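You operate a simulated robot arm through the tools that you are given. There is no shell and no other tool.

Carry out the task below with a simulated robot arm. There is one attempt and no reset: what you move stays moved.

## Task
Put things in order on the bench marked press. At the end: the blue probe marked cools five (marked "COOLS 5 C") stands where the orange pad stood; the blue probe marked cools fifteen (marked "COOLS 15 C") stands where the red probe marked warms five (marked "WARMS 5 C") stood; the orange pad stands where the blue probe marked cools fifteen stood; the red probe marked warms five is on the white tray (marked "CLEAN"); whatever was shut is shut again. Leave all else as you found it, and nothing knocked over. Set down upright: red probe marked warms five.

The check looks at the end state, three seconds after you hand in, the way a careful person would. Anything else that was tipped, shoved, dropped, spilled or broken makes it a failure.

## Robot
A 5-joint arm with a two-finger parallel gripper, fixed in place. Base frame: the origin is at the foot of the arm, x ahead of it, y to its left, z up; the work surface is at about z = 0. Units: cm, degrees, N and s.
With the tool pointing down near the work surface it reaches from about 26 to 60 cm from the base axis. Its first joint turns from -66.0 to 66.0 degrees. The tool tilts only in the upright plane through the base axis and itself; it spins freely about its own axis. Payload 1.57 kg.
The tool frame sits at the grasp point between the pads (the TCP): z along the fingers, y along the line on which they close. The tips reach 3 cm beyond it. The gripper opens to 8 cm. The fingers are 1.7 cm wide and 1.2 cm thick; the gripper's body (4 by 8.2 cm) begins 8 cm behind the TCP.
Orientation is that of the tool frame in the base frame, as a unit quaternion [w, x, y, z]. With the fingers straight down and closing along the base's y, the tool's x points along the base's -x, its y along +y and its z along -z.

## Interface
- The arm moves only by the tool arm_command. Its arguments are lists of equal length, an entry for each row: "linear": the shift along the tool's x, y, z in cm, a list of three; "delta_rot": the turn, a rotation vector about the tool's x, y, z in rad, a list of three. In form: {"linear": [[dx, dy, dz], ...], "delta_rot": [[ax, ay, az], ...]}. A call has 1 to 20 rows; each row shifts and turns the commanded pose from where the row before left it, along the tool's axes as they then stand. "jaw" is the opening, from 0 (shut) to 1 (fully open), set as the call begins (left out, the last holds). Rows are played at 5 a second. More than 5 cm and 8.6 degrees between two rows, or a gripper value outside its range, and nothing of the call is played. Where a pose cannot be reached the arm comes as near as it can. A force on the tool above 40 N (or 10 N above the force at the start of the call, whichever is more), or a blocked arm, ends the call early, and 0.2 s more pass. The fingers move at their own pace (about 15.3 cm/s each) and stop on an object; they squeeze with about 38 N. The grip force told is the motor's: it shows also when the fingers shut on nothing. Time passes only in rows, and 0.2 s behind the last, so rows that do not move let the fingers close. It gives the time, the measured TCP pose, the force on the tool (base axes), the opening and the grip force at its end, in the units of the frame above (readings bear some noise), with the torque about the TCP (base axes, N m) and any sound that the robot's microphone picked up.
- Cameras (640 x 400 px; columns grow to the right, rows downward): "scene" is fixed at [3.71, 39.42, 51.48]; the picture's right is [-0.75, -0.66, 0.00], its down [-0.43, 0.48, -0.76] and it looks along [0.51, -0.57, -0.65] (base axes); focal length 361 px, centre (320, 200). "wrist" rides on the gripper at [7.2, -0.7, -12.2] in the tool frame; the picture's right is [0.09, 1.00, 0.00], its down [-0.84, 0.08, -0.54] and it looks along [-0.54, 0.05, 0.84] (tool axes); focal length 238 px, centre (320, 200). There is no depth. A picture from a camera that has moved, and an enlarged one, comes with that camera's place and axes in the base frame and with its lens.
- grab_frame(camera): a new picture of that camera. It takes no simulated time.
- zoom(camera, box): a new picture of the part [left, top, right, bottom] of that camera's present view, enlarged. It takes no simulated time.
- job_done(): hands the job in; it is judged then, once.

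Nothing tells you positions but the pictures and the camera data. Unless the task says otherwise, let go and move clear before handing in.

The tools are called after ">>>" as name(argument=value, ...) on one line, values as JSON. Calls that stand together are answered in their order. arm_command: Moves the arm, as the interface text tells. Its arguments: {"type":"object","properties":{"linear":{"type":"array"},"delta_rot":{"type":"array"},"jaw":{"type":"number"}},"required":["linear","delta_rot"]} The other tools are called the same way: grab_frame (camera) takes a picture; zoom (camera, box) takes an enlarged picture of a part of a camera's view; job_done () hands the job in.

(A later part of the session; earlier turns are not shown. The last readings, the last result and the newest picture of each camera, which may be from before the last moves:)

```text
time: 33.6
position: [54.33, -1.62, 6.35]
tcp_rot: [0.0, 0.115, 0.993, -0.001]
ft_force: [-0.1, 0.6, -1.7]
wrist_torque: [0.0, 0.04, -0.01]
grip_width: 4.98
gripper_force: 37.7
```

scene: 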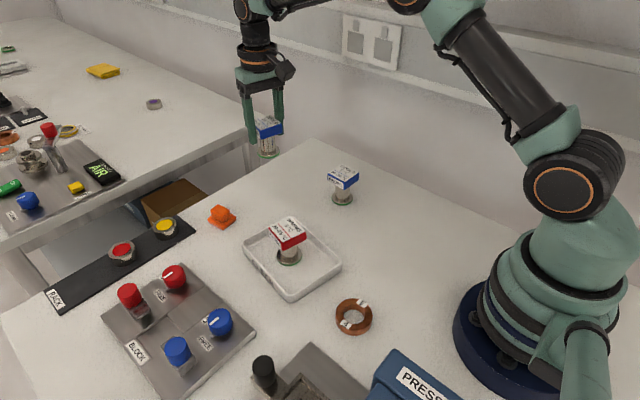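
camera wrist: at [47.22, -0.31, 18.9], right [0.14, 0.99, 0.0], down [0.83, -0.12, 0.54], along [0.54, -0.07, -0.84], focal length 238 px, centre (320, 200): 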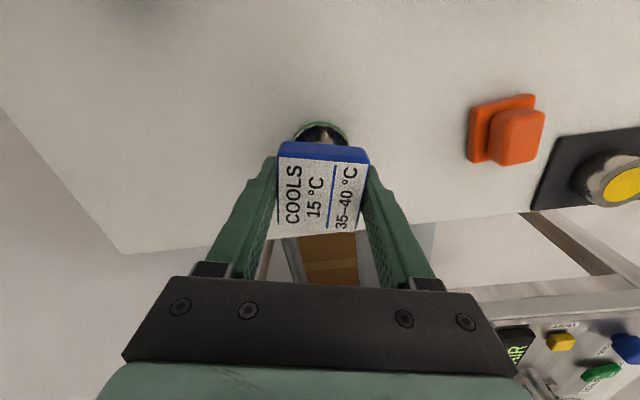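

>>> arm_command(linear=[[0, 0, 0.06], [0, 0, 0]], delta_rot=[[0, 0, 0], [0, 0, 0]], jaw=0)

>>> zoom(camera="scene", box=[220, 130, 320, 220])

```text
time: 34.2
position: [54.35, -1.53, 6.36]
tcp_rot: [0.0, 0.115, 0.993, 0.0]
ft_force: [0.7, 0.7, -2.3]
wrist_torque: [0.02, -0.01, 0.01]
grip_width: 4.96
gripper_force: 38.3
```

```text
4.44 times, centred on (270, 175) of scene
camera zoom: at [3.71, 39.42, 51.48], right [-0.75, -0.66, 0.0], down [-0.43, 0.48, -0.76], along [0.51, -0.57, -0.65], focal length 1603 px, centre (542, 311)
```

zoom: 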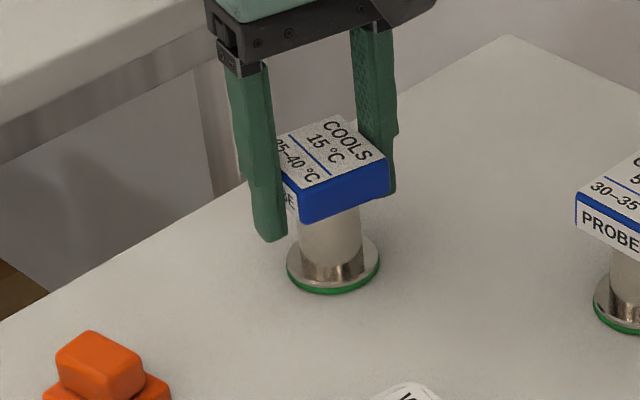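

>>> arm_command(linear=[[0, 0, 0.06], [0, 0, 0]], delta_rot=[[0, 0, 0], [0, 0, 0]], jaw=0)

```text
time: 34.8
position: [54.28, -1.48, 6.35]
tcp_rot: [0.0, 0.115, 0.993, 0.001]
ft_force: [-1.9, -0.4, 2.8]
wrist_torque: [-0.02, 0.08, 0.0]
grip_width: 4.99
gripper_force: 38.4
```

It's touching the bench with a light press, so I'll open the jaws.

>>> arm_command(linear=[[0, 0, -0.03], [0, 0, 0]], delta_rot=[[0, 0, 0], [0, 0, 0]], jaw=0)

>>> arm_command(linear=[[0, 0, 0], [0, 0, 0], [0, 0, 0]], delta_rot=[[0, 0, 0], [0, 0, 0], [0, 0, 0]], jaw=1)

>>> zoom(camera="wrist", box=[230, 110, 410, 250])

>>> zoom(camera="scene", box=[240, 140, 320, 210])

```text
time: 35.4
position: [54.29, -1.55, 6.32]
tcp_rot: [0.002, 0.115, 0.993, 0.0]
ft_force: [-0.9, 2.1, 3.6]
wrist_torque: [0.04, 0.09, -0.05]
grip_width: 4.96
gripper_force: 38.1
```

```text
time: 36.2
position: [54.32, -1.51, 6.3]
tcp_rot: [0.0, 0.116, 0.993, 0.0]
ft_force: [0.7, 0.5, 0.0]
wrist_torque: [0.0, -0.01, 0.03]
grip_width: 7.97
gripper_force: 0.0
```

```text
2.86 times, centred on (320, 180) of wrist
camera zoom: at [47.22, -0.49, 18.51], right [0.14, 0.99, 0.0], down [0.83, -0.12, 0.54], along [0.54, -0.07, -0.84], focal length 681 px, centre (320, 257)
```

zoom: 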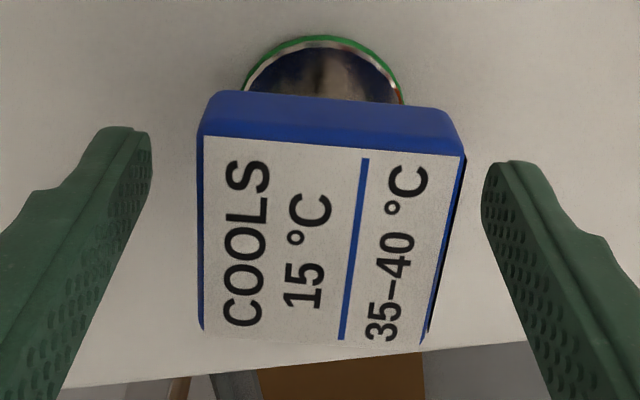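

```text
5.71 times, centred on (280, 175) of scene
camera zoom: at [3.71, 39.42, 51.48], right [-0.75, -0.66, 0.0], down [-0.43, 0.48, -0.76], along [0.51, -0.57, -0.65], focal length 2061 px, centre (549, 343)
```

zoom: 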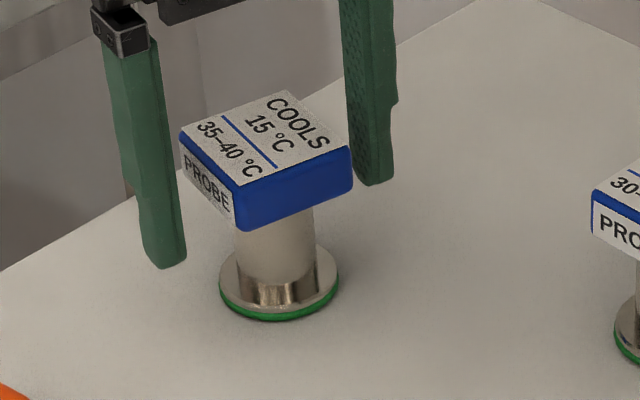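

COOLS 15 stands where the red one stood, to within about 0.1 cm. Next comes the pad: I'll rise, turn the jaws to about +7°, and look at it from above near (54.7, 12.4).

>>> arm_command(linear=[[0, 0, -1.0], [0, 0, -2.0], [0, 0, -3.0], [0, 0, -3.0], [0, 0, 0], [0, 0, 0], [0, 0, 0], [-0.345, 2.29, 0], [-0.345, 2.29, 0], [-0.345, 2.29, 0], [-0.345, 2.29, 0], [-0.345, 2.29, 0], [-0.345, 2.29, 0], [0, 0, 1.5], [0, 0, 1.5], [0, 0, 0], [0, 0, 0]], delta_rot=[[0, 0, 0], [0, 0, 0], [0, 0, 0], [0, 0, 0], [0, 0, -0.118], [0, 0, -0.118], [0, 0, -0.118], [0, 0, 0], [0, 0, 0], [0, 0, 0], [0, 0, 0], [0, 0, 0], [0, 0, 0], [0, 0, 0], [0, 0, 0], [0, 0, 0], [0, 0, 0]], jaw=1)

>>> grab_frame(camera="wrist")

>>> grab_frame(camera="scene")

>>> zoom(camera="wrist", box=[260, 60, 380, 160])

```text
time: 39.8
position: [54.67, 12.18, 12.29]
tcp_rot: [0.0, -0.061, 0.998, 0.0]
ft_force: [0.3, 0.0, 0.1]
wrist_torque: [-0.03, -0.02, 0.02]
grip_width: 8.01
gripper_force: 0.0
```

```text
taken
camera wrist: at [47.69, 10.73, 24.46], right [-0.21, 0.98, 0.0], down [0.82, 0.18, 0.54], along [0.53, 0.12, -0.84], focal length 238 px, centre (320, 200)
```

wrist: 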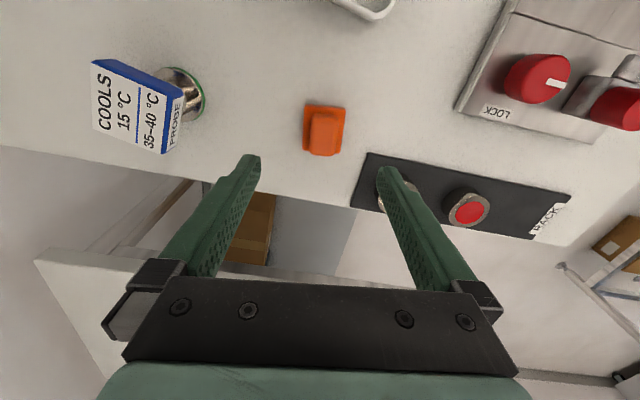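

```text
taken
```

scene: 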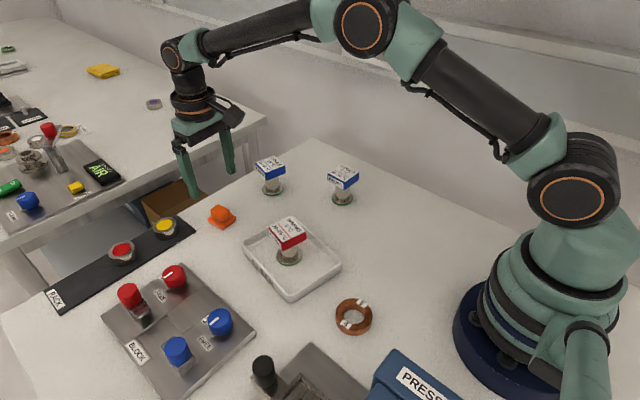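

```text
4.00 times, centred on (320, 110) of wrist
camera zoom: at [47.69, 10.73, 24.46], right [-0.21, 0.98, 0.0], down [0.82, 0.18, 0.54], along [0.53, 0.12, -0.84], focal length 953 px, centre (320, 560)
```

zoom: 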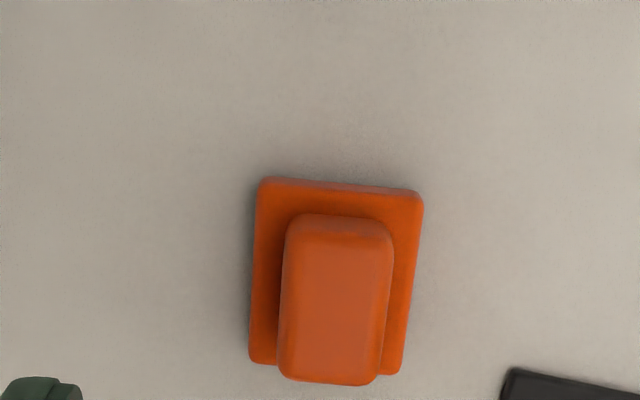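

The pad is 4.4 x 3.75 cm with its handle along the radial direction, centred near (54.54, 12.52) and square to my jaws. I'll part-close the jaws to 4.8 cm to stay clear of the rack, correct, and go down to the handle.

>>> arm_command(linear=[[0.19, 0.24, 0], [0, 0, 1.5], [0, 0, 1.5], [0, 0, 1.5], [0, 0, 1.0], [0, 0, 0], [0, 0, 0]], delta_rot=[[0, 0, 0], [0, 0, 0], [0, 0, 0], [0, 0, 0], [0, 0, 0], [0, 0, 0], [0, 0, 0]], jaw=0.6)

>>> grab_frame(camera="wrist")

>>> zoom(camera="wrist", box=[230, 70, 410, 210])

>>> zoom(camera="scene", box=[140, 130, 260, 250])

```text
time: 41.4
position: [54.45, 12.5, 6.88]
tcp_rot: [0.0, -0.062, 0.998, 0.0]
ft_force: [0.5, 0.0, -0.1]
wrist_torque: [0.02, 0.03, 0.03]
grip_width: 4.84
gripper_force: 0.0
```

```text
taken
camera wrist: at [47.45, 11.06, 19.02], right [-0.21, 0.98, 0.0], down [0.82, 0.18, 0.54], along [0.53, 0.12, -0.84], focal length 238 px, centre (320, 200)
```

wrist: 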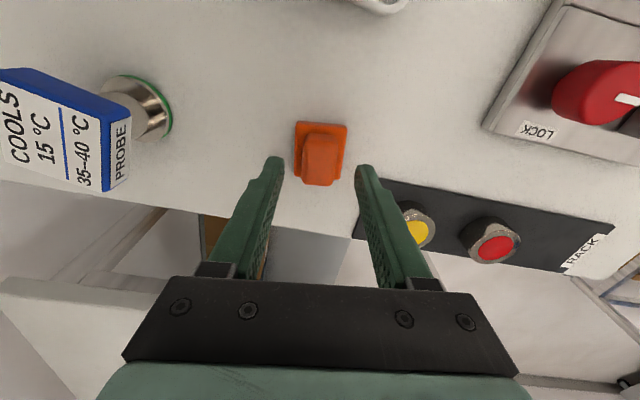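

```text
2.86 times, centred on (320, 140) of wrist
camera zoom: at [47.45, 11.06, 19.02], right [-0.21, 0.98, 0.0], down [0.82, 0.18, 0.54], along [0.53, 0.12, -0.84], focal length 681 px, centre (320, 371)
```

zoom: 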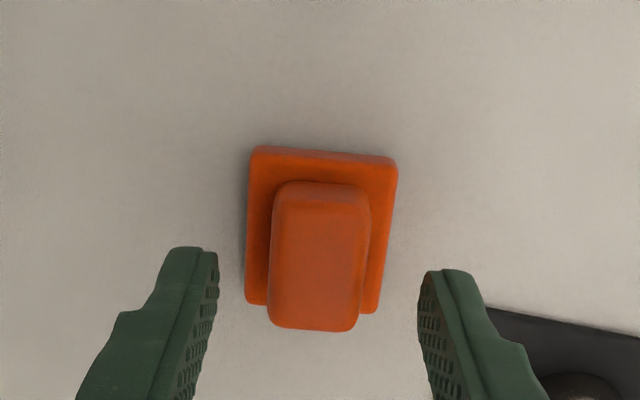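

```text
3.33 times, centred on (200, 190) of scene
camera zoom: at [3.71, 39.42, 51.48], right [-0.75, -0.66, 0.0], down [-0.43, 0.48, -0.76], along [0.51, -0.57, -0.65], focal length 1202 px, centre (720, 233)
```

zoom: 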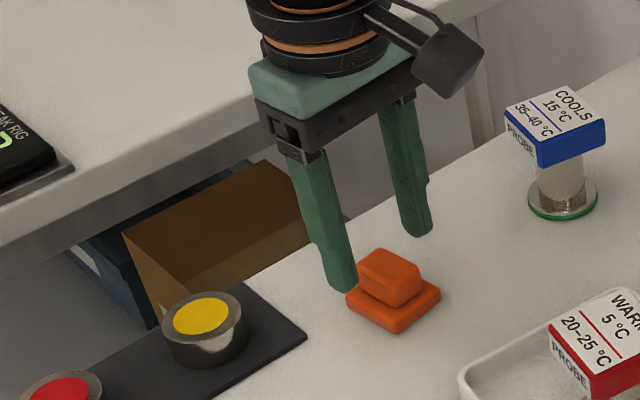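

The pad is now centred to about 0.1 cm. I'll take off that last bit and go down to handle height.

>>> arm_command(linear=[[0.02, -0.11, 0], [0, 0, 1.2], [0, 0, 0.8], [0, 0, 0.5], [0, 0, 0], [0, 0, 0]], delta_rot=[[0, 0, 0], [0, 0, 0], [0, 0, 0], [0, 0, 0], [0, 0, 0], [0, 0, 0]], jaw=0.6)

>>> zoom(camera="wrist", box=[230, 70, 410, 210])

>>> zoom(camera="scene", box=[180, 170, 260, 250])

```text
time: 42.8
position: [54.37, 12.35, 4.27]
tcp_rot: [0.0, -0.061, 0.998, 0.0]
ft_force: [0.8, 0.3, 0.1]
wrist_torque: [0.01, -0.03, -0.04]
grip_width: 4.8
gripper_force: 0.1
```

```text
2.86 times, centred on (320, 140) of wrist
camera zoom: at [47.38, 10.97, 16.53], right [-0.21, 0.98, 0.0], down [0.82, 0.18, 0.54], along [0.53, 0.12, -0.84], focal length 681 px, centre (320, 371)
```

zoom: 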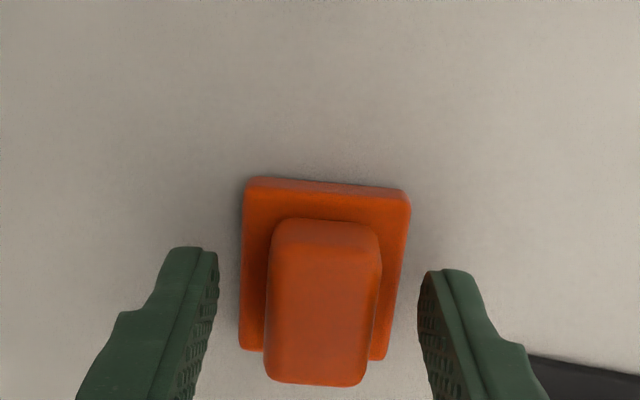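

```text
5.00 times, centred on (220, 210) of scene
camera zoom: at [3.71, 39.42, 51.48], right [-0.75, -0.66, 0.0], down [-0.43, 0.48, -0.76], along [0.51, -0.57, -0.65], focal length 1803 px, centre (820, 150)
```

zoom: 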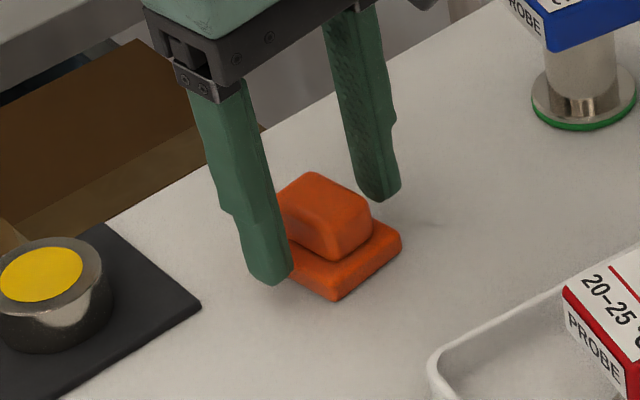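

>>> arm_command(linear=[[0, 0, 0], [0, 0, 0], [0, 0, 0], [0, 0, 0]], delta_rot=[[0, 0, 0], [0, 0, 0], [0, 0, 0], [0, 0, 0]], jaw=0)

>>> grab_frame(camera="wrist")

>>> zoom(camera="scene", box=[180, 170, 260, 250])

```text
time: 43.8
position: [54.48, 12.43, 4.38]
tcp_rot: [0.0, -0.06, 0.998, 0.001]
ft_force: [0.0, -0.1, -1.0]
wrist_torque: [0.01, 0.02, 0.01]
grip_width: 2.34
gripper_force: 35.1
```

```text
taken
camera wrist: at [47.38, 10.97, 16.54], right [-0.21, 0.98, 0.0], down [0.82, 0.18, 0.54], along [0.53, 0.12, -0.84], focal length 238 px, centre (320, 200)
```

wrist: 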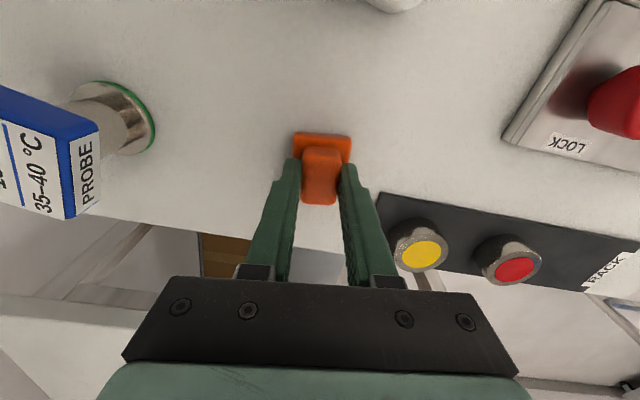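

```text
5.00 times, centred on (220, 210) of scene
camera zoom: at [3.71, 39.42, 51.48], right [-0.75, -0.66, 0.0], down [-0.43, 0.48, -0.76], along [0.51, -0.57, -0.65], focal length 1803 px, centre (820, 150)
```

zoom: 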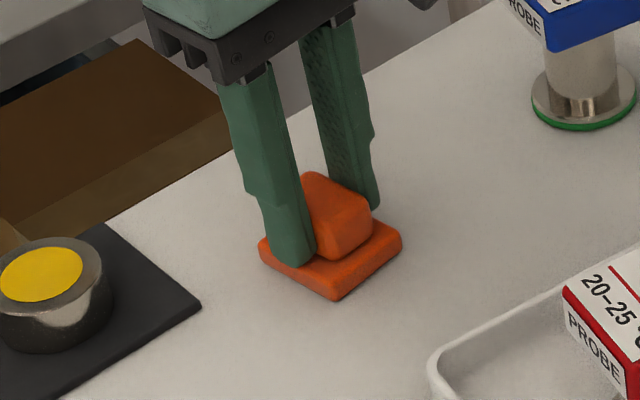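

The handle is gripped at 2.3 cm. I'll lift gently and check the hold.

>>> arm_command(linear=[[0, 0, -0.3], [0, 0, -0.5], [0, 0, -1.0], [0, 0, -1.0], [0, 0, 0]], delta_rot=[[0, 0, 0], [0, 0, 0], [0, 0, 0], [0, 0, 0], [0, 0, 0]], jaw=0)

>>> zoom(camera="scene", box=[180, 150, 280, 250])

>>> grab_frame(camera="wrist")

```text
time: 45.0
position: [54.42, 12.4, 7.1]
tcp_rot: [0.0, -0.061, 0.998, -0.001]
ft_force: [-0.2, -0.8, 0.1]
wrist_torque: [0.03, 0.02, 0.01]
grip_width: 2.35
gripper_force: 35.7
```

```text
4.00 times, centred on (230, 200) of scene
camera zoom: at [3.71, 39.42, 51.48], right [-0.75, -0.66, 0.0], down [-0.43, 0.48, -0.76], along [0.51, -0.57, -0.65], focal length 1443 px, centre (680, 200)
```

zoom: 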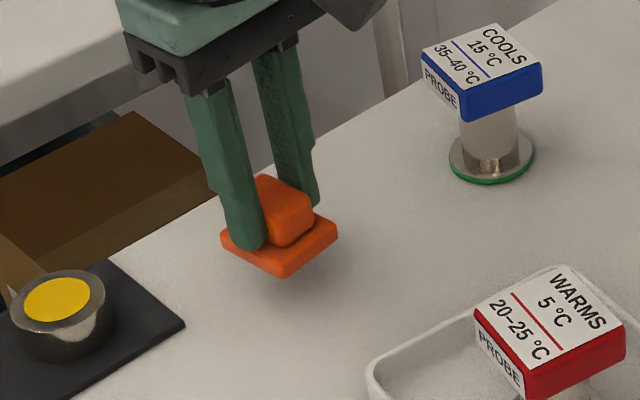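

```text
taken
camera wrist: at [47.44, 10.89, 19.31], right [-0.21, 0.98, 0.0], down [0.82, 0.18, 0.54], along [0.53, 0.12, -0.84], focal length 238 px, centre (320, 200)
```

wrist: 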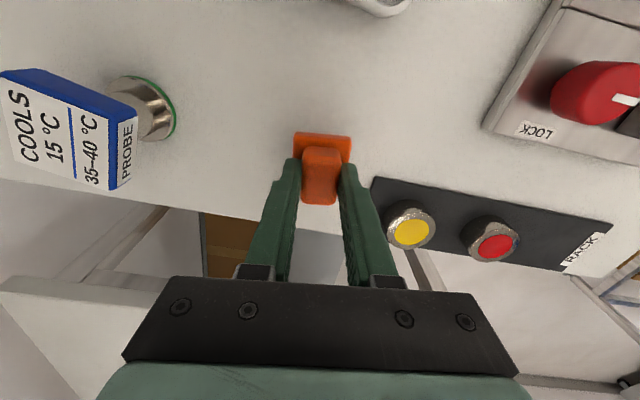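

The pad is held level and its old spot was (54.5, 12.48). I'll carry it high to COOLS 15's old spot at (26.53, -5.44).

>>> arm_command(linear=[[0, 0, -2.0], [0, 0, -3.0], [0, 0, -3.0], [0, 0, -1.0], [1.247, -0.598, 0], [2.493, -1.197, 0], [2.493, -1.197, 0], [2.493, -1.197, 0], [2.493, -1.197, 0], [2.493, -1.197, 0], [2.493, -1.197, 0], [2.493, -1.197, 0], [2.493, -1.197, 0], [2.493, -1.197, 0], [2.493, -1.197, 0], [2.493, -1.197, 0], [1.247, -0.598, 0], [0, 0, 0], [0, 0, 0]], delta_rot=[[0, 0, 0], [0, 0, 0], [0, 0, 0], [0, 0, 0], [0, 0, 0], [0, 0, 0], [0, 0, 0], [0, 0, 0], [0, 0, 0], [0, 0, 0], [0, 0, 0], [0, 0, 0], [0, 0, 0], [0, 0, 0], [0, 0, 0], [0, 0, 0], [0, 0, 0], [0, 0, 0], [0, 0, 0]], jaw=0)

>>> grab_frame(camera="wrist")

>>> grab_frame(camera="scene")

```text
time: 49.0
position: [26.66, -5.6, 16.18]
tcp_rot: [0.0, -0.061, 0.998, 0.0]
ft_force: [-0.9, 0.5, -0.7]
wrist_torque: [0.02, 0.01, 0.04]
grip_width: 2.34
gripper_force: 35.8
```

```text
taken
camera wrist: at [19.58, -7.05, 28.36], right [-0.21, 0.98, 0.0], down [0.82, 0.18, 0.54], along [0.53, 0.12, -0.84], focal length 238 px, centre (320, 200)
```

wrist: 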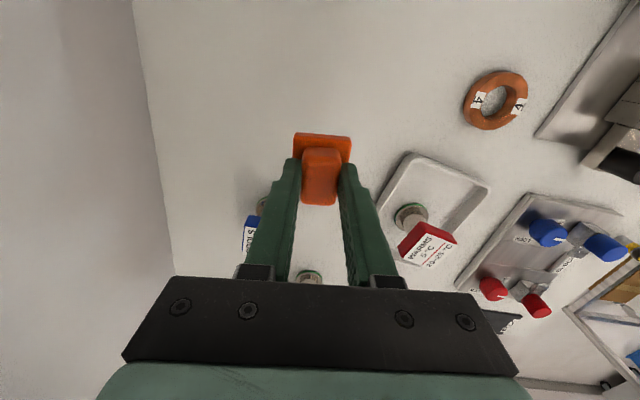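

```text
taken
```

scene: 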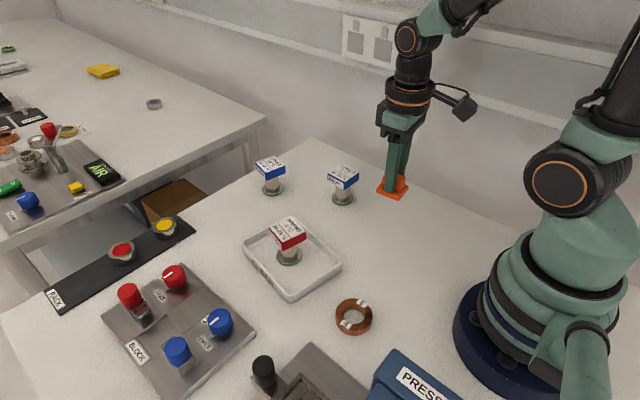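

I'm over the spot, less than 0.1 cm off. I'll trim that and lower to just above the bench.

>>> arm_command(linear=[[0.07, 0.04, 1.0], [0, 0, 2.0], [0, 0, 2.0], [0, 0, 2.0], [0, 0, 2.0], [0, 0, 1.2], [0, 0, 0.8], [0, 0, 0.3], [0, 0, 0], [0, 0, 0]], delta_rot=[[0, 0, 0], [0, 0, 0], [0, 0, 0], [0, 0, 0], [0, 0, 0], [0, 0, 0], [0, 0, 0], [0, 0, 0], [0, 0, 0], [0, 0, 0]], jaw=0)

>>> grab_frame(camera="wrist")

>>> zoom(camera="scene", box=[330, 160, 450, 270])

```text
time: 51.2
position: [26.53, -5.48, 4.71]
tcp_rot: [-0.001, -0.061, 0.998, 0.0]
ft_force: [0.3, -0.6, -0.8]
wrist_torque: [0.0, 0.01, -0.04]
grip_width: 2.38
gripper_force: 35.6
```

```text
taken
camera wrist: at [19.48, -6.96, 17.0], right [-0.21, 0.98, 0.0], down [0.82, 0.18, 0.54], along [0.53, 0.12, -0.84], focal length 238 px, centre (320, 200)
```

wrist: 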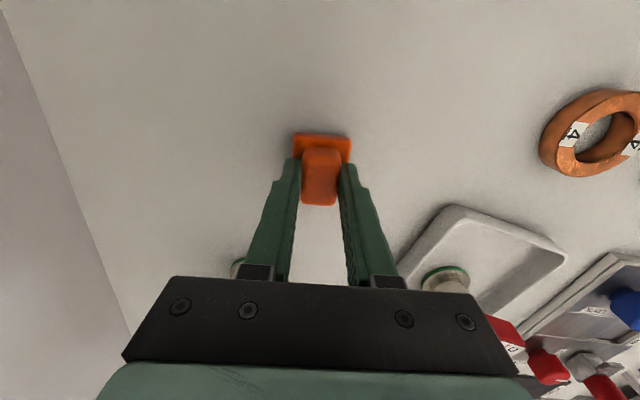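

```text
3.64 times, centred on (390, 215) of scene
camera zoom: at [3.71, 39.42, 51.48], right [-0.75, -0.66, 0.0], down [-0.43, 0.48, -0.76], along [0.51, -0.57, -0.65], focal length 1312 px, centre (66, 146)
```

zoom: 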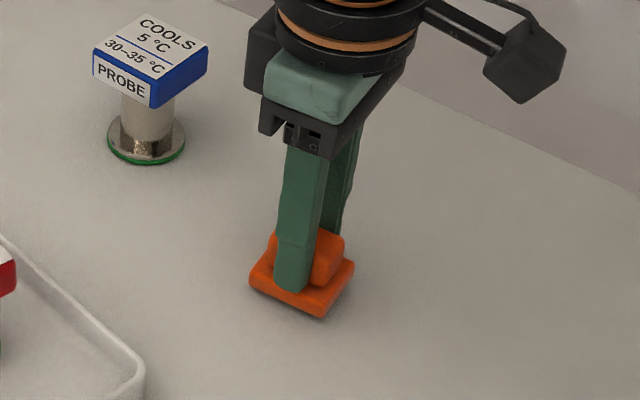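

>>> arm_command(linear=[[0, 0, 0.15], [0, 0, 0.1], [0, 0, 0.08], [0, 0, 0]], delta_rot=[[0, 0, 0], [0, 0, 0], [0, 0, 0], [0, 0, 0]], jaw=0)

>>> arm_command(linear=[[0, 0, 0.06], [0, 0, 0]], delta_rot=[[0, 0, 0], [0, 0, 0]], jaw=0)

```text
time: 52.2
position: [26.55, -5.45, 4.44]
tcp_rot: [0.001, -0.061, 0.998, 0.0]
ft_force: [-0.1, 0.5, 0.3]
wrist_torque: [-0.01, 0.02, -0.02]
grip_width: 2.34
gripper_force: 35.8
```

```text
time: 52.8
position: [26.57, -5.43, 4.43]
tcp_rot: [0.0, -0.06, 0.998, 0.0]
ft_force: [0.6, 1.1, -0.1]
wrist_torque: [0.01, -0.03, -0.01]
grip_width: 2.35
gripper_force: 35.7
```

>>> arm_command(linear=[[0, 0, 0.06], [0, 0, 0]], delta_rot=[[0, 0, 0], [0, 0, 0]], jaw=0)

>>> zoom(camera="scene", box=[360, 200, 430, 260])

```text
time: 53.4
position: [26.48, -5.5, 4.38]
tcp_rot: [0.001, -0.061, 0.998, 0.0]
ft_force: [-0.6, -0.1, -1.0]
wrist_torque: [0.0, 0.01, -0.01]
grip_width: 2.36
gripper_force: 35.7
```

```text
6.67 times, centred on (395, 230) of scene
camera zoom: at [3.71, 39.42, 51.48], right [-0.75, -0.66, 0.0], down [-0.43, 0.48, -0.76], along [0.51, -0.57, -0.65], focal length 2404 px, centre (-180, 0)
```

zoom: 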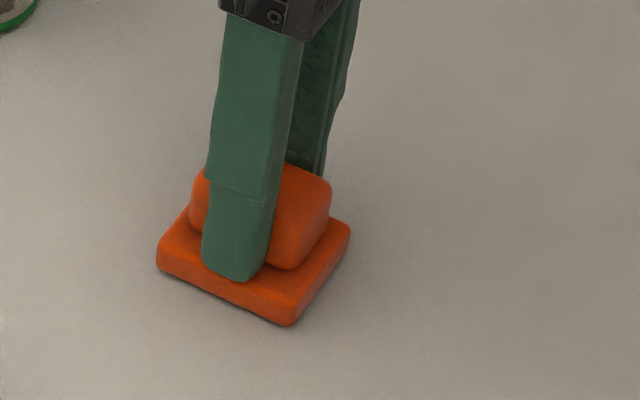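

>>> arm_command(linear=[[0, 0, 0.05], [0, 0, 0]], delta_rot=[[0, 0, 0], [0, 0, 0]], jaw=0)

>>> arm_command(linear=[[0, 0, 0.03], [0, 0, 0]], delta_rot=[[0, 0, 0], [0, 0, 0]], jaw=0)

```text
time: 54.0
position: [26.54, -5.56, 4.36]
tcp_rot: [0.001, -0.06, 0.998, -0.001]
ft_force: [-0.5, 1.7, 1.0]
wrist_torque: [0.03, -0.02, -0.01]
grip_width: 2.35
gripper_force: 36.4
```

```text
time: 54.6
position: [26.49, -5.49, 4.34]
tcp_rot: [0.0, -0.062, 0.998, 0.0]
ft_force: [-7.1, 3.9, 28.6]
wrist_torque: [0.16, 0.21, -0.03]
grip_width: 2.35
gripper_force: 36.1
```

The pad is firmly on the bench. I'll ease the press and open the jaws to a moderate width.

>>> arm_command(linear=[[0, 0, -0.04], [0, 0, 0]], delta_rot=[[0, 0, 0], [0, 0, 0]], jaw=0)

>>> arm_command(linear=[[0, 0, 0], [0, 0, 0], [0, 0, 0]], delta_rot=[[0, 0, 0], [0, 0, 0], [0, 0, 0]], jaw=0.6)

>>> grab_frame(camera="wrist")

>>> zoom(camera="scene", box=[360, 200, 430, 260])

```text
time: 55.2
position: [26.55, -5.51, 4.4]
tcp_rot: [-0.001, -0.061, 0.998, 0.0]
ft_force: [-1.4, 0.0, 12.8]
wrist_torque: [-0.02, 0.07, 0.03]
grip_width: 2.33
gripper_force: 35.6
```

```text
time: 56.0
position: [26.48, -5.44, 4.33]
tcp_rot: [0.0, -0.061, 0.998, -0.001]
ft_force: [0.2, 0.8, 0.1]
wrist_torque: [-0.05, -0.01, -0.01]
grip_width: 4.79
gripper_force: 0.1
```

```text
taken
camera wrist: at [19.47, -7.0, 16.48], right [-0.21, 0.98, 0.0], down [0.82, 0.18, 0.54], along [0.53, 0.12, -0.84], focal length 238 px, centre (320, 200)
```

wrist: 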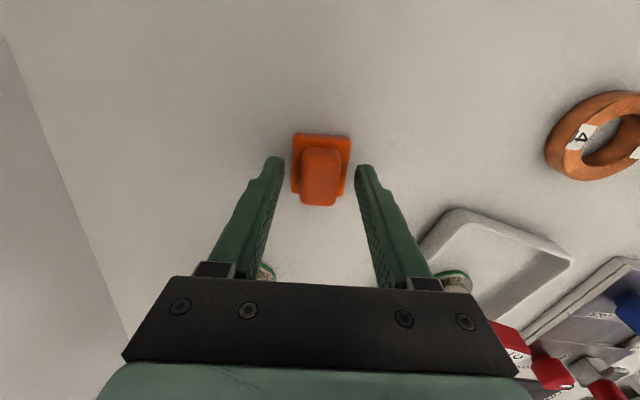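

```text
6.67 times, centred on (395, 230) of scene
camera zoom: at [3.71, 39.42, 51.48], right [-0.75, -0.66, 0.0], down [-0.43, 0.48, -0.76], along [0.51, -0.57, -0.65], focal length 2404 px, centre (-180, 0)
```

zoom: 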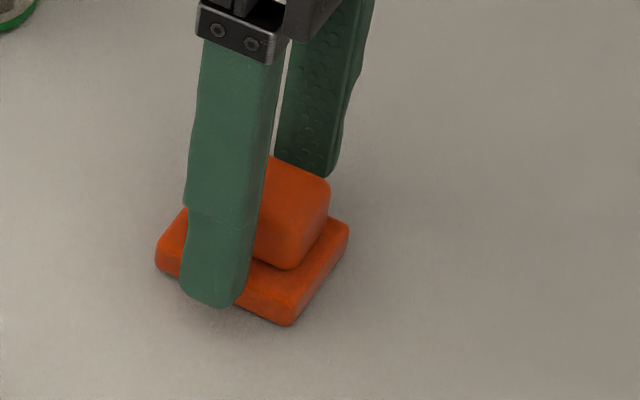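

The pad stands on COOLS 15's old spot. Next I'll rise, turn to about -1°, open fully and go above COOLS 5 near (40.5, -9.4).

>>> arm_command(linear=[[0, 0, -1.0], [0, 0, -2.0], [0, 0, -3.0], [0, 0, -3.0], [0, 0, -2.7], [0, 0, 0]], delta_rot=[[0, 0, 0], [0, 0, 0], [0, 0, 0], [0, 0, 0], [0, 0, 0], [0, 0, 0]], jaw=0.6)

>>> arm_command(linear=[[0, 0, 0], [0, 0, 0], [-2.353, -0.603, 0], [-2.353, -0.603, 0], [-2.353, -0.603, 0], [-2.353, -0.603, 0], [-2.353, -0.603, 0], [-2.353, -0.603, 0], [0, 0, 1.5], [0, 0, 1.5], [0, 0, 0], [0, 0, 0]], delta_rot=[[0, 0, 0.0735], [0, 0, 0.0735], [0, 0, 0], [0, 0, 0], [0, 0, 0], [0, 0, 0], [0, 0, 0], [0, 0, 0], [0, 0, 0], [0, 0, 0], [0, 0, 0], [0, 0, 0]], jaw=1)

>>> grab_frame(camera="wrist")

>>> grab_frame(camera="scene")

>>> zoom(camera="wrist", box=[260, 90, 380, 190])

```text
time: 57.4
position: [26.45, -5.69, 15.87]
tcp_rot: [0.0, -0.061, 0.998, 0.001]
ft_force: [0.3, -0.6, 0.2]
wrist_torque: [0.01, 0.0, -0.03]
grip_width: 4.79
gripper_force: 0.1
```

```text
time: 60.0
position: [40.48, -9.47, 12.96]
tcp_rot: [0.0, 0.012, 1.0, 0.0]
ft_force: [-0.7, 0.3, 0.2]
wrist_torque: [0.0, -0.01, -0.02]
grip_width: 7.96
gripper_force: 0.1
```

```text
taken
camera wrist: at [33.2, -9.88, 25.21], right [-0.07, 1.0, 0.0], down [0.84, 0.06, 0.54], along [0.54, 0.04, -0.84], focal length 238 px, centre (320, 200)
```

wrist: 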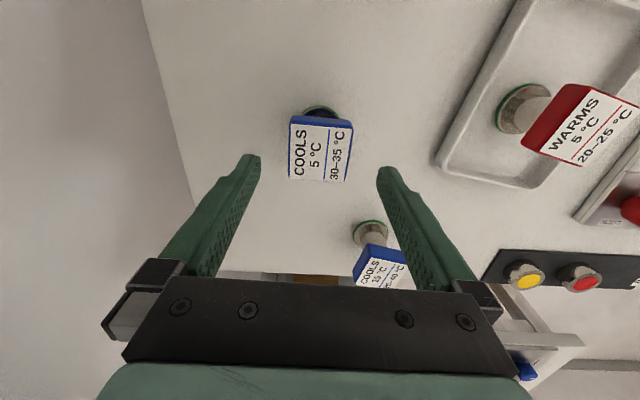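

```text
taken
```

scene: 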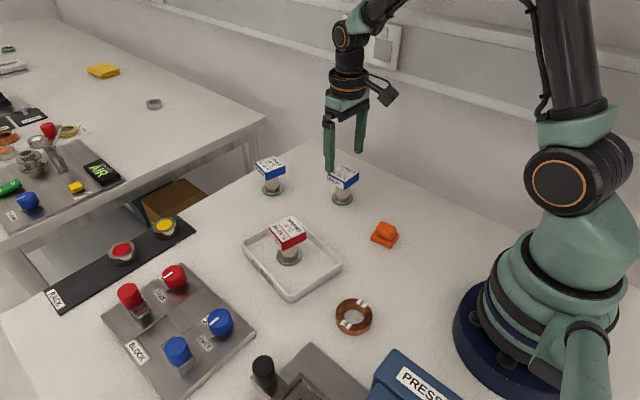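

```text
4.00 times, centred on (320, 140) of wrist
camera zoom: at [33.2, -9.88, 25.21], right [-0.07, 1.0, 0.0], down [0.84, 0.06, 0.54], along [0.54, 0.04, -0.84], focal length 953 px, centre (320, 440)
```

zoom: 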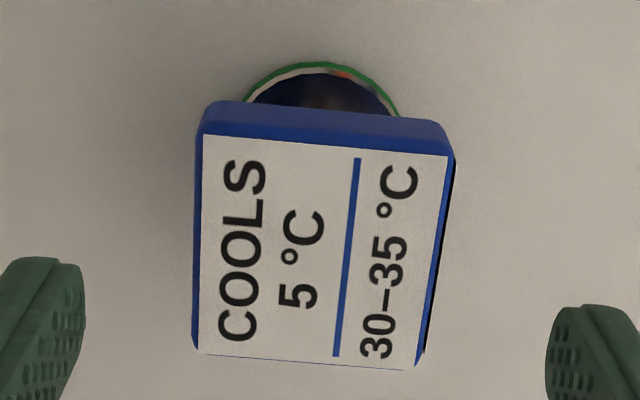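

COOLS 5's cap is square to the jaws and off by (-0.13, -0.13) cm. I'll correct that, go down and check.

>>> arm_command(linear=[[-0.13, -0.13, 0.8], [0, 0, 1.5], [0, 0, 1.5], [0, 0, 1.5], [0, 0, 1.3], [0, 0, 0], [0, 0, 0]], delta_rot=[[0, 0, 0], [0, 0, 0], [0, 0, 0], [0, 0, 0], [0, 0, 0], [0, 0, 0], [0, 0, 0]], jaw=1)

>>> zoom(camera="wrist", box=[230, 110, 410, 250])

>>> zoom(camera="scene", box=[290, 120, 410, 220])

```text
time: 61.6
position: [40.55, -9.66, 6.44]
tcp_rot: [0.001, 0.013, 1.0, 0.0]
ft_force: [0.3, -0.7, -1.2]
wrist_torque: [0.01, -0.03, 0.01]
grip_width: 8.01
gripper_force: 0.1
```

```text
2.86 times, centred on (320, 180) of wrist
camera zoom: at [33.41, -10.12, 18.59], right [-0.07, 1.0, 0.0], down [0.84, 0.06, 0.54], along [0.54, 0.04, -0.84], focal length 681 px, centre (320, 257)
```

zoom: 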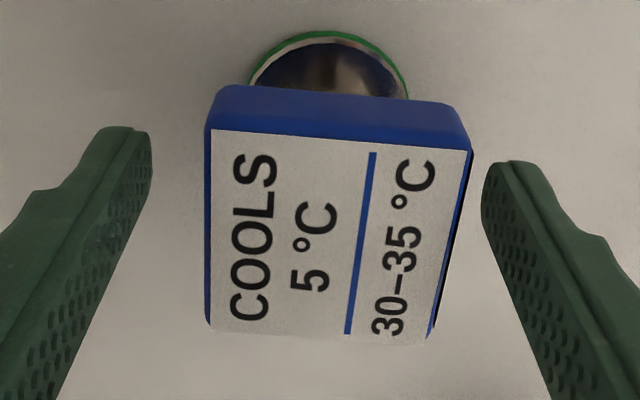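

```text
4.00 times, centred on (350, 170) of scene
camera zoom: at [3.71, 39.42, 51.48], right [-0.75, -0.66, 0.0], down [-0.43, 0.48, -0.76], along [0.51, -0.57, -0.65], focal length 1443 px, centre (200, 320)
```

zoom: 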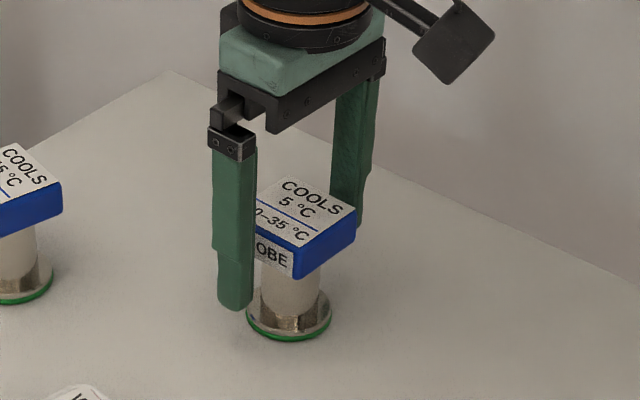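

It's now a bit over, by (0.15, 0.12) cm. I'll trim that before closing.

>>> arm_command(linear=[[0.15, 0.12, 0.03], [0, 0, 0], [0, 0, 0]], delta_rot=[[0, 0, 0], [0, 0, 0], [0, 0, 0]], jaw=1)

>>> zoom(camera="wrist", box=[230, 110, 410, 250])

```text
time: 62.4
position: [40.41, -9.48, 6.29]
tcp_rot: [0.0, 0.013, 1.0, 0.0]
ft_force: [0.7, -0.3, -0.1]
wrist_torque: [0.0, 0.02, 0.0]
grip_width: 8.01
gripper_force: 0.1
```

```text
2.86 times, centred on (320, 180) of wrist
camera zoom: at [33.28, -9.99, 18.57], right [-0.07, 1.0, 0.0], down [0.84, 0.06, 0.54], along [0.54, 0.04, -0.84], focal length 681 px, centre (320, 257)
```

zoom: 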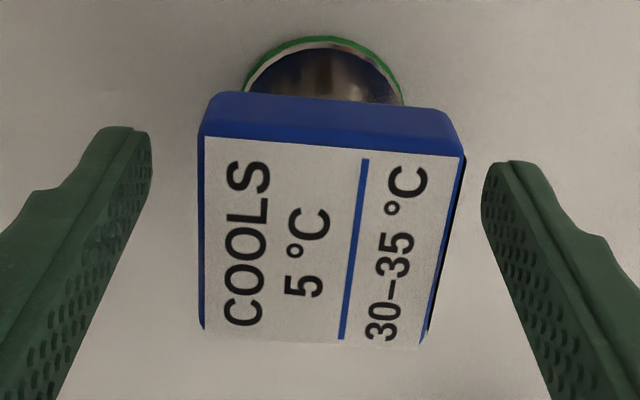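

COOLS 5 is centred now, so I'll close and lift it straight up.

>>> arm_command(linear=[[0, 0, 0], [0, 0, 0], [0, 0, 0], [0, 0, 0]], delta_rot=[[0, 0, 0], [0, 0, 0], [0, 0, 0], [0, 0, 0]], jaw=0)

>>> arm_command(linear=[[0, 0, -0.3], [0, 0, -0.5], [0, 0, -1.2], [0, 0, -2.0], [0, 0, -2.5], [0, 0, -2.5], [0, 0, -1.5], [0, 0, 0], [0, 0, 0]], delta_rot=[[0, 0, 0], [0, 0, 0], [0, 0, 0], [0, 0, 0], [0, 0, 0], [0, 0, 0], [0, 0, 0], [0, 0, 0], [0, 0, 0]], jaw=0)

>>> grab_frame(camera="scene")

>>> grab_frame(camera="wrist")

```text
time: 63.4
position: [40.51, -9.54, 6.34]
tcp_rot: [0.0, 0.012, 1.0, 0.001]
ft_force: [-0.6, 1.4, 4.6]
wrist_torque: [-0.06, 0.05, -0.04]
grip_width: 5.0
gripper_force: 37.9
```

```text
time: 65.4
position: [40.63, -9.23, 16.88]
tcp_rot: [0.0, 0.012, 1.0, 0.0]
ft_force: [0.3, -0.9, -2.3]
wrist_torque: [0.01, 0.0, -0.02]
grip_width: 4.95
gripper_force: 38.2
```

```text
taken
```

scene: 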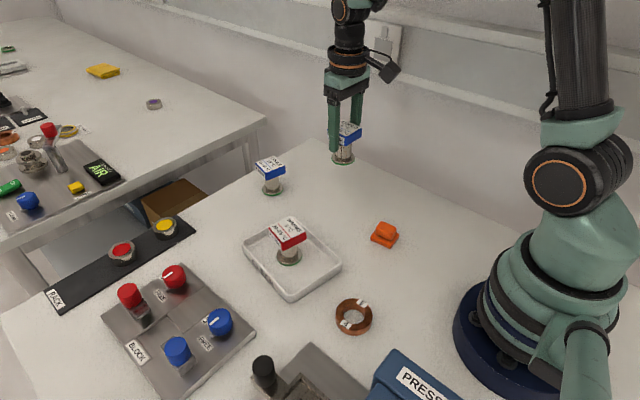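

```text
taken
camera wrist: at [33.4, -9.77, 29.1], right [-0.07, 1.0, 0.0], down [0.84, 0.06, 0.54], along [0.54, 0.04, -0.84], focal length 238 px, centre (320, 200)
```

wrist: 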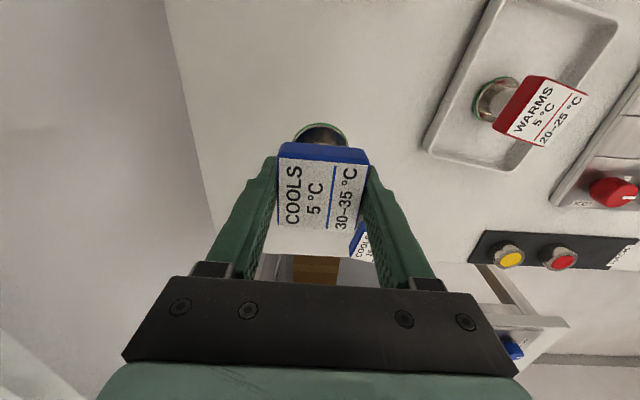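

COOLS 5 is lifted cleanly. I'll carry it to the pad's old spot at (54.5, 12.48) and turn it to the pad's angle.

>>> arm_command(linear=[[-0.668, 1.103, 0], [-1.336, 2.206, 0], [-1.336, 2.206, 0], [-1.336, 2.206, 0], [-1.336, 2.206, 0], [-1.336, 2.206, 0], [-1.336, 2.206, 0], [-1.336, 2.206, 0], [-1.336, 2.206, 0], [-1.336, 2.206, 0], [-0.668, 1.103, 0], [0, 0, 0], [0, 0, 0], [0, 0, 0], [0, 0, 0]], delta_rot=[[0, 0, 0], [0, 0, 0], [0, 0, 0], [0, 0, 0], [0, 0, 0], [0, 0, 0], [0, 0, 0], [0, 0, 0], [0, 0, 0], [0, 0, 0], [0, 0, 0], [0, 0, -0.0735], [0, 0, -0.0735], [0, 0, 0], [0, 0, 0]], jaw=0)

>>> grab_frame(camera="wrist")

>>> grab_frame(camera="scene")

```text
time: 68.6
position: [54.35, 12.36, 17.01]
tcp_rot: [0.0, -0.062, 0.998, 0.001]
ft_force: [0.1, -0.1, -2.5]
wrist_torque: [-0.04, 0.02, -0.02]
grip_width: 4.97
gripper_force: 37.7
```

```text
taken
camera wrist: at [47.33, 10.84, 29.09], right [-0.21, 0.98, 0.0], down [0.82, 0.18, 0.54], along [0.53, 0.12, -0.84], focal length 238 px, centre (320, 200)
```

wrist: 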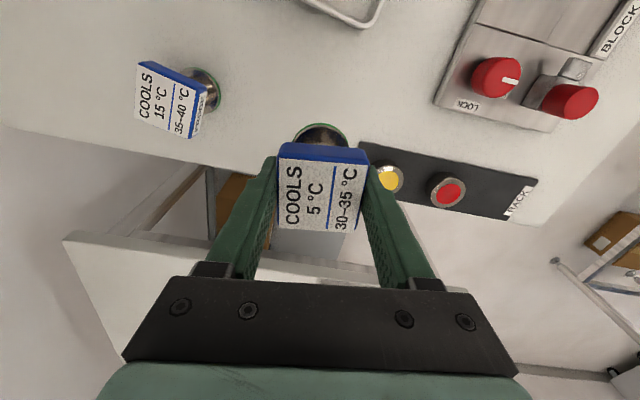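

```text
taken
```

scene: 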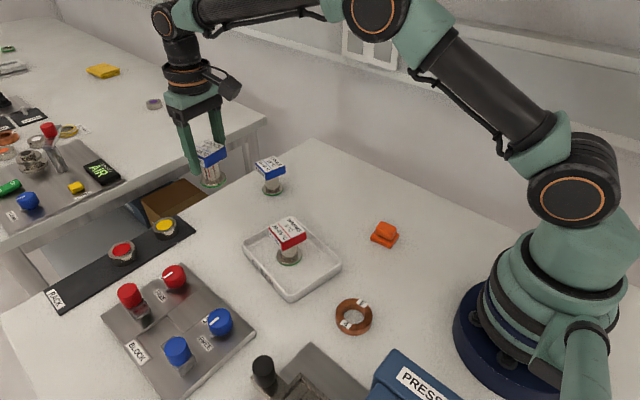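

>>> arm_command(linear=[[-0.1, 0.05, 1.0], [0, 0, 2.0], [0, 0, 2.0], [0, 0, 2.0], [0, 0, 1.5], [0, 0, 0.8], [0, 0, 0.5], [0, 0, 0], [0, 0, 0]], delta_rot=[[0, 0, 0], [0, 0, 0], [0, 0, 0], [0, 0, 0], [0, 0, 0], [0, 0, 0], [0, 0, 0], [0, 0, 0], [0, 0, 0]], jaw=0)

>>> grab_frame(camera="wrist")

>>> zoom(camera="scene", box=[150, 140, 270, 250])

```text
time: 70.6
position: [54.41, 12.18, 7.03]
tcp_rot: [0.0, -0.061, 0.998, -0.001]
ft_force: [0.2, 0.4, -2.3]
wrist_torque: [-0.03, 0.0, 0.0]
grip_width: 4.95
gripper_force: 38.3
```

```text
taken
camera wrist: at [47.42, 10.84, 19.26], right [-0.21, 0.98, 0.0], down [0.82, 0.18, 0.54], along [0.53, 0.12, -0.84], focal length 238 px, centre (320, 200)
```

wrist: 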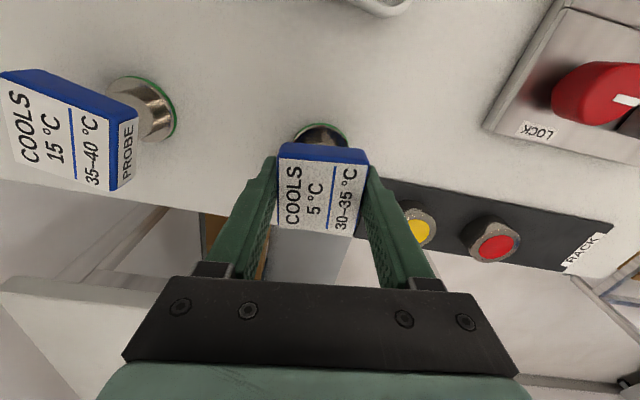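

```text
3.64 times, centred on (210, 195) of scene
camera zoom: at [3.71, 39.42, 51.48], right [-0.75, -0.66, 0.0], down [-0.43, 0.48, -0.76], along [0.51, -0.57, -0.65], focal length 1312 px, centre (720, 218)
```

zoom: 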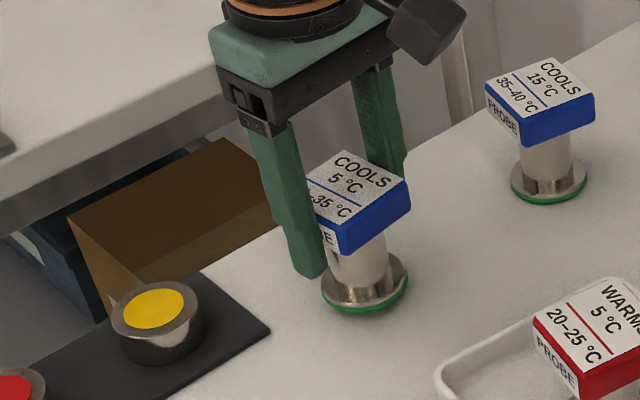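

>>> arm_command(linear=[[0, 0.07, 0.2], [0, 0, 0.2], [0, 0, 0.1], [0, 0, 0.05], [0, 0, 0]], delta_rot=[[0, 0, 0], [0, 0, 0], [0, 0, 0], [0, 0, 0], [0, 0, 0]], jaw=0)

>>> grab_frame(camera="wrist")

>>> zoom(camera="scene", box=[180, 160, 260, 240])

```text
time: 71.8
position: [54.53, 12.5, 6.63]
tcp_rot: [0.0, -0.061, 0.998, 0.0]
ft_force: [0.2, -0.1, -3.0]
wrist_torque: [0.03, 0.02, 0.01]
grip_width: 4.96
gripper_force: 38.1
```

```text
taken
camera wrist: at [47.46, 10.94, 18.75], right [-0.21, 0.98, 0.0], down [0.82, 0.18, 0.54], along [0.53, 0.12, -0.84], focal length 238 px, centre (320, 200)
```

wrist: 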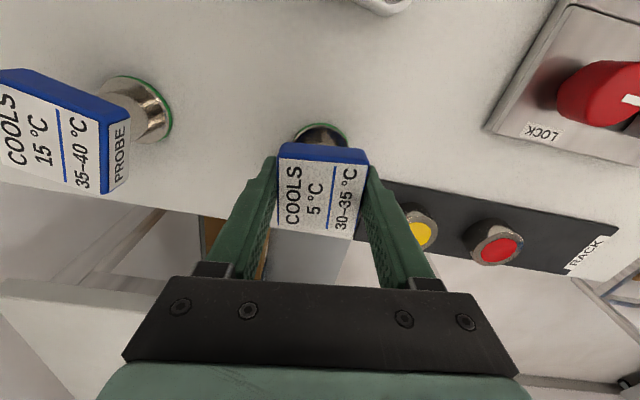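

```text
5.00 times, centred on (220, 200) of scene
camera zoom: at [3.71, 39.42, 51.48], right [-0.75, -0.66, 0.0], down [-0.43, 0.48, -0.76], along [0.51, -0.57, -0.65], focal length 1803 px, centre (820, 200)
```

zoom: 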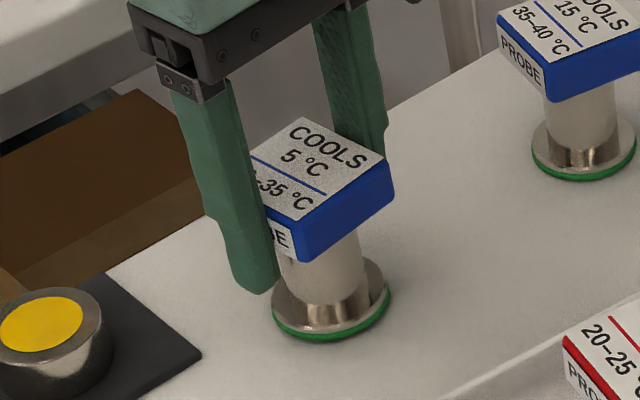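

It's right over the spot now, with the camera within 0.03 cm of target. I'll lower in small steps until it touches.

>>> arm_command(linear=[[0, 0, 0.1], [0, 0, 0.06], [0, 0, 0]], delta_rot=[[0, 0, 0], [0, 0, 0], [0, 0, 0]], jaw=0)

>>> arm_command(linear=[[0, 0, 0.05], [0, 0, 0]], delta_rot=[[0, 0, 0], [0, 0, 0]], jaw=0)

```text
time: 72.6
position: [54.51, 12.48, 6.42]
tcp_rot: [0.0, -0.061, 0.998, 0.0]
ft_force: [-0.3, -0.3, -2.0]
wrist_torque: [0.01, -0.01, 0.01]
grip_width: 4.98
gripper_force: 37.4
```

```text
time: 73.2
position: [54.54, 12.47, 6.39]
tcp_rot: [0.0, -0.06, 0.998, 0.0]
ft_force: [-2.6, -0.1, 3.5]
wrist_torque: [-0.07, 0.13, -0.07]
grip_width: 4.96
gripper_force: 38.1
```

It has touched the bench with a light press. I'll let go here.

>>> arm_command(linear=[[0, 0, -0.02], [0, 0, 0]], delta_rot=[[0, 0, 0], [0, 0, 0]], jaw=0)

>>> arm_command(linear=[[0, 0, 0], [0, 0, 0], [0, 0, 0]], delta_rot=[[0, 0, 0], [0, 0, 0], [0, 0, 0]], jaw=1)

>>> grab_frame(camera="wrist")

>>> zoom(camera="scene", box=[180, 160, 260, 240])

```text
time: 73.8
position: [54.46, 12.51, 6.38]
tcp_rot: [-0.001, -0.062, 0.998, 0.0]
ft_force: [-1.7, 0.2, 3.7]
wrist_torque: [-0.14, 0.08, -0.04]
grip_width: 4.96
gripper_force: 37.7
```

```text
time: 74.6
position: [54.58, 12.36, 6.4]
tcp_rot: [0.0, -0.061, 0.998, 0.0]
ft_force: [0.4, -0.5, 0.5]
wrist_torque: [0.0, -0.03, 0.0]
grip_width: 7.99
gripper_force: 0.1
```

```text
taken
camera wrist: at [47.49, 10.96, 18.56], right [-0.21, 0.98, 0.0], down [0.82, 0.18, 0.54], along [0.53, 0.12, -0.84], focal length 238 px, centre (320, 200)
```

wrist: 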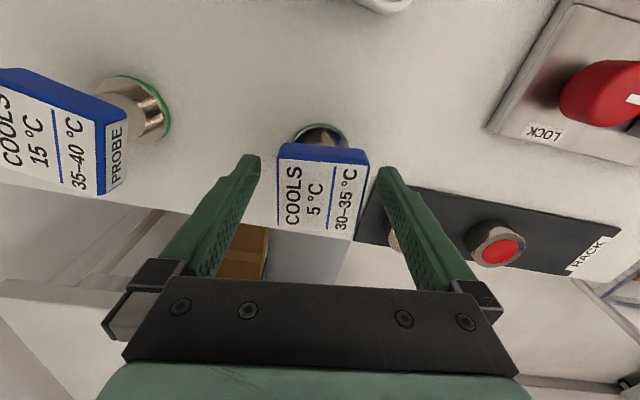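

```text
5.00 times, centred on (220, 200) of scene
camera zoom: at [3.71, 39.42, 51.48], right [-0.75, -0.66, 0.0], down [-0.43, 0.48, -0.76], along [0.51, -0.57, -0.65], focal length 1803 px, centre (820, 200)
```

zoom: 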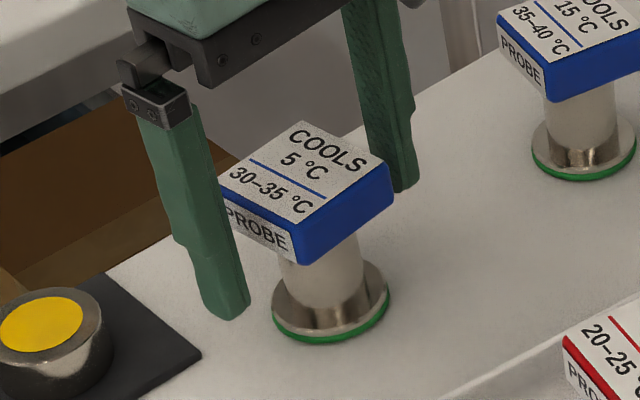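

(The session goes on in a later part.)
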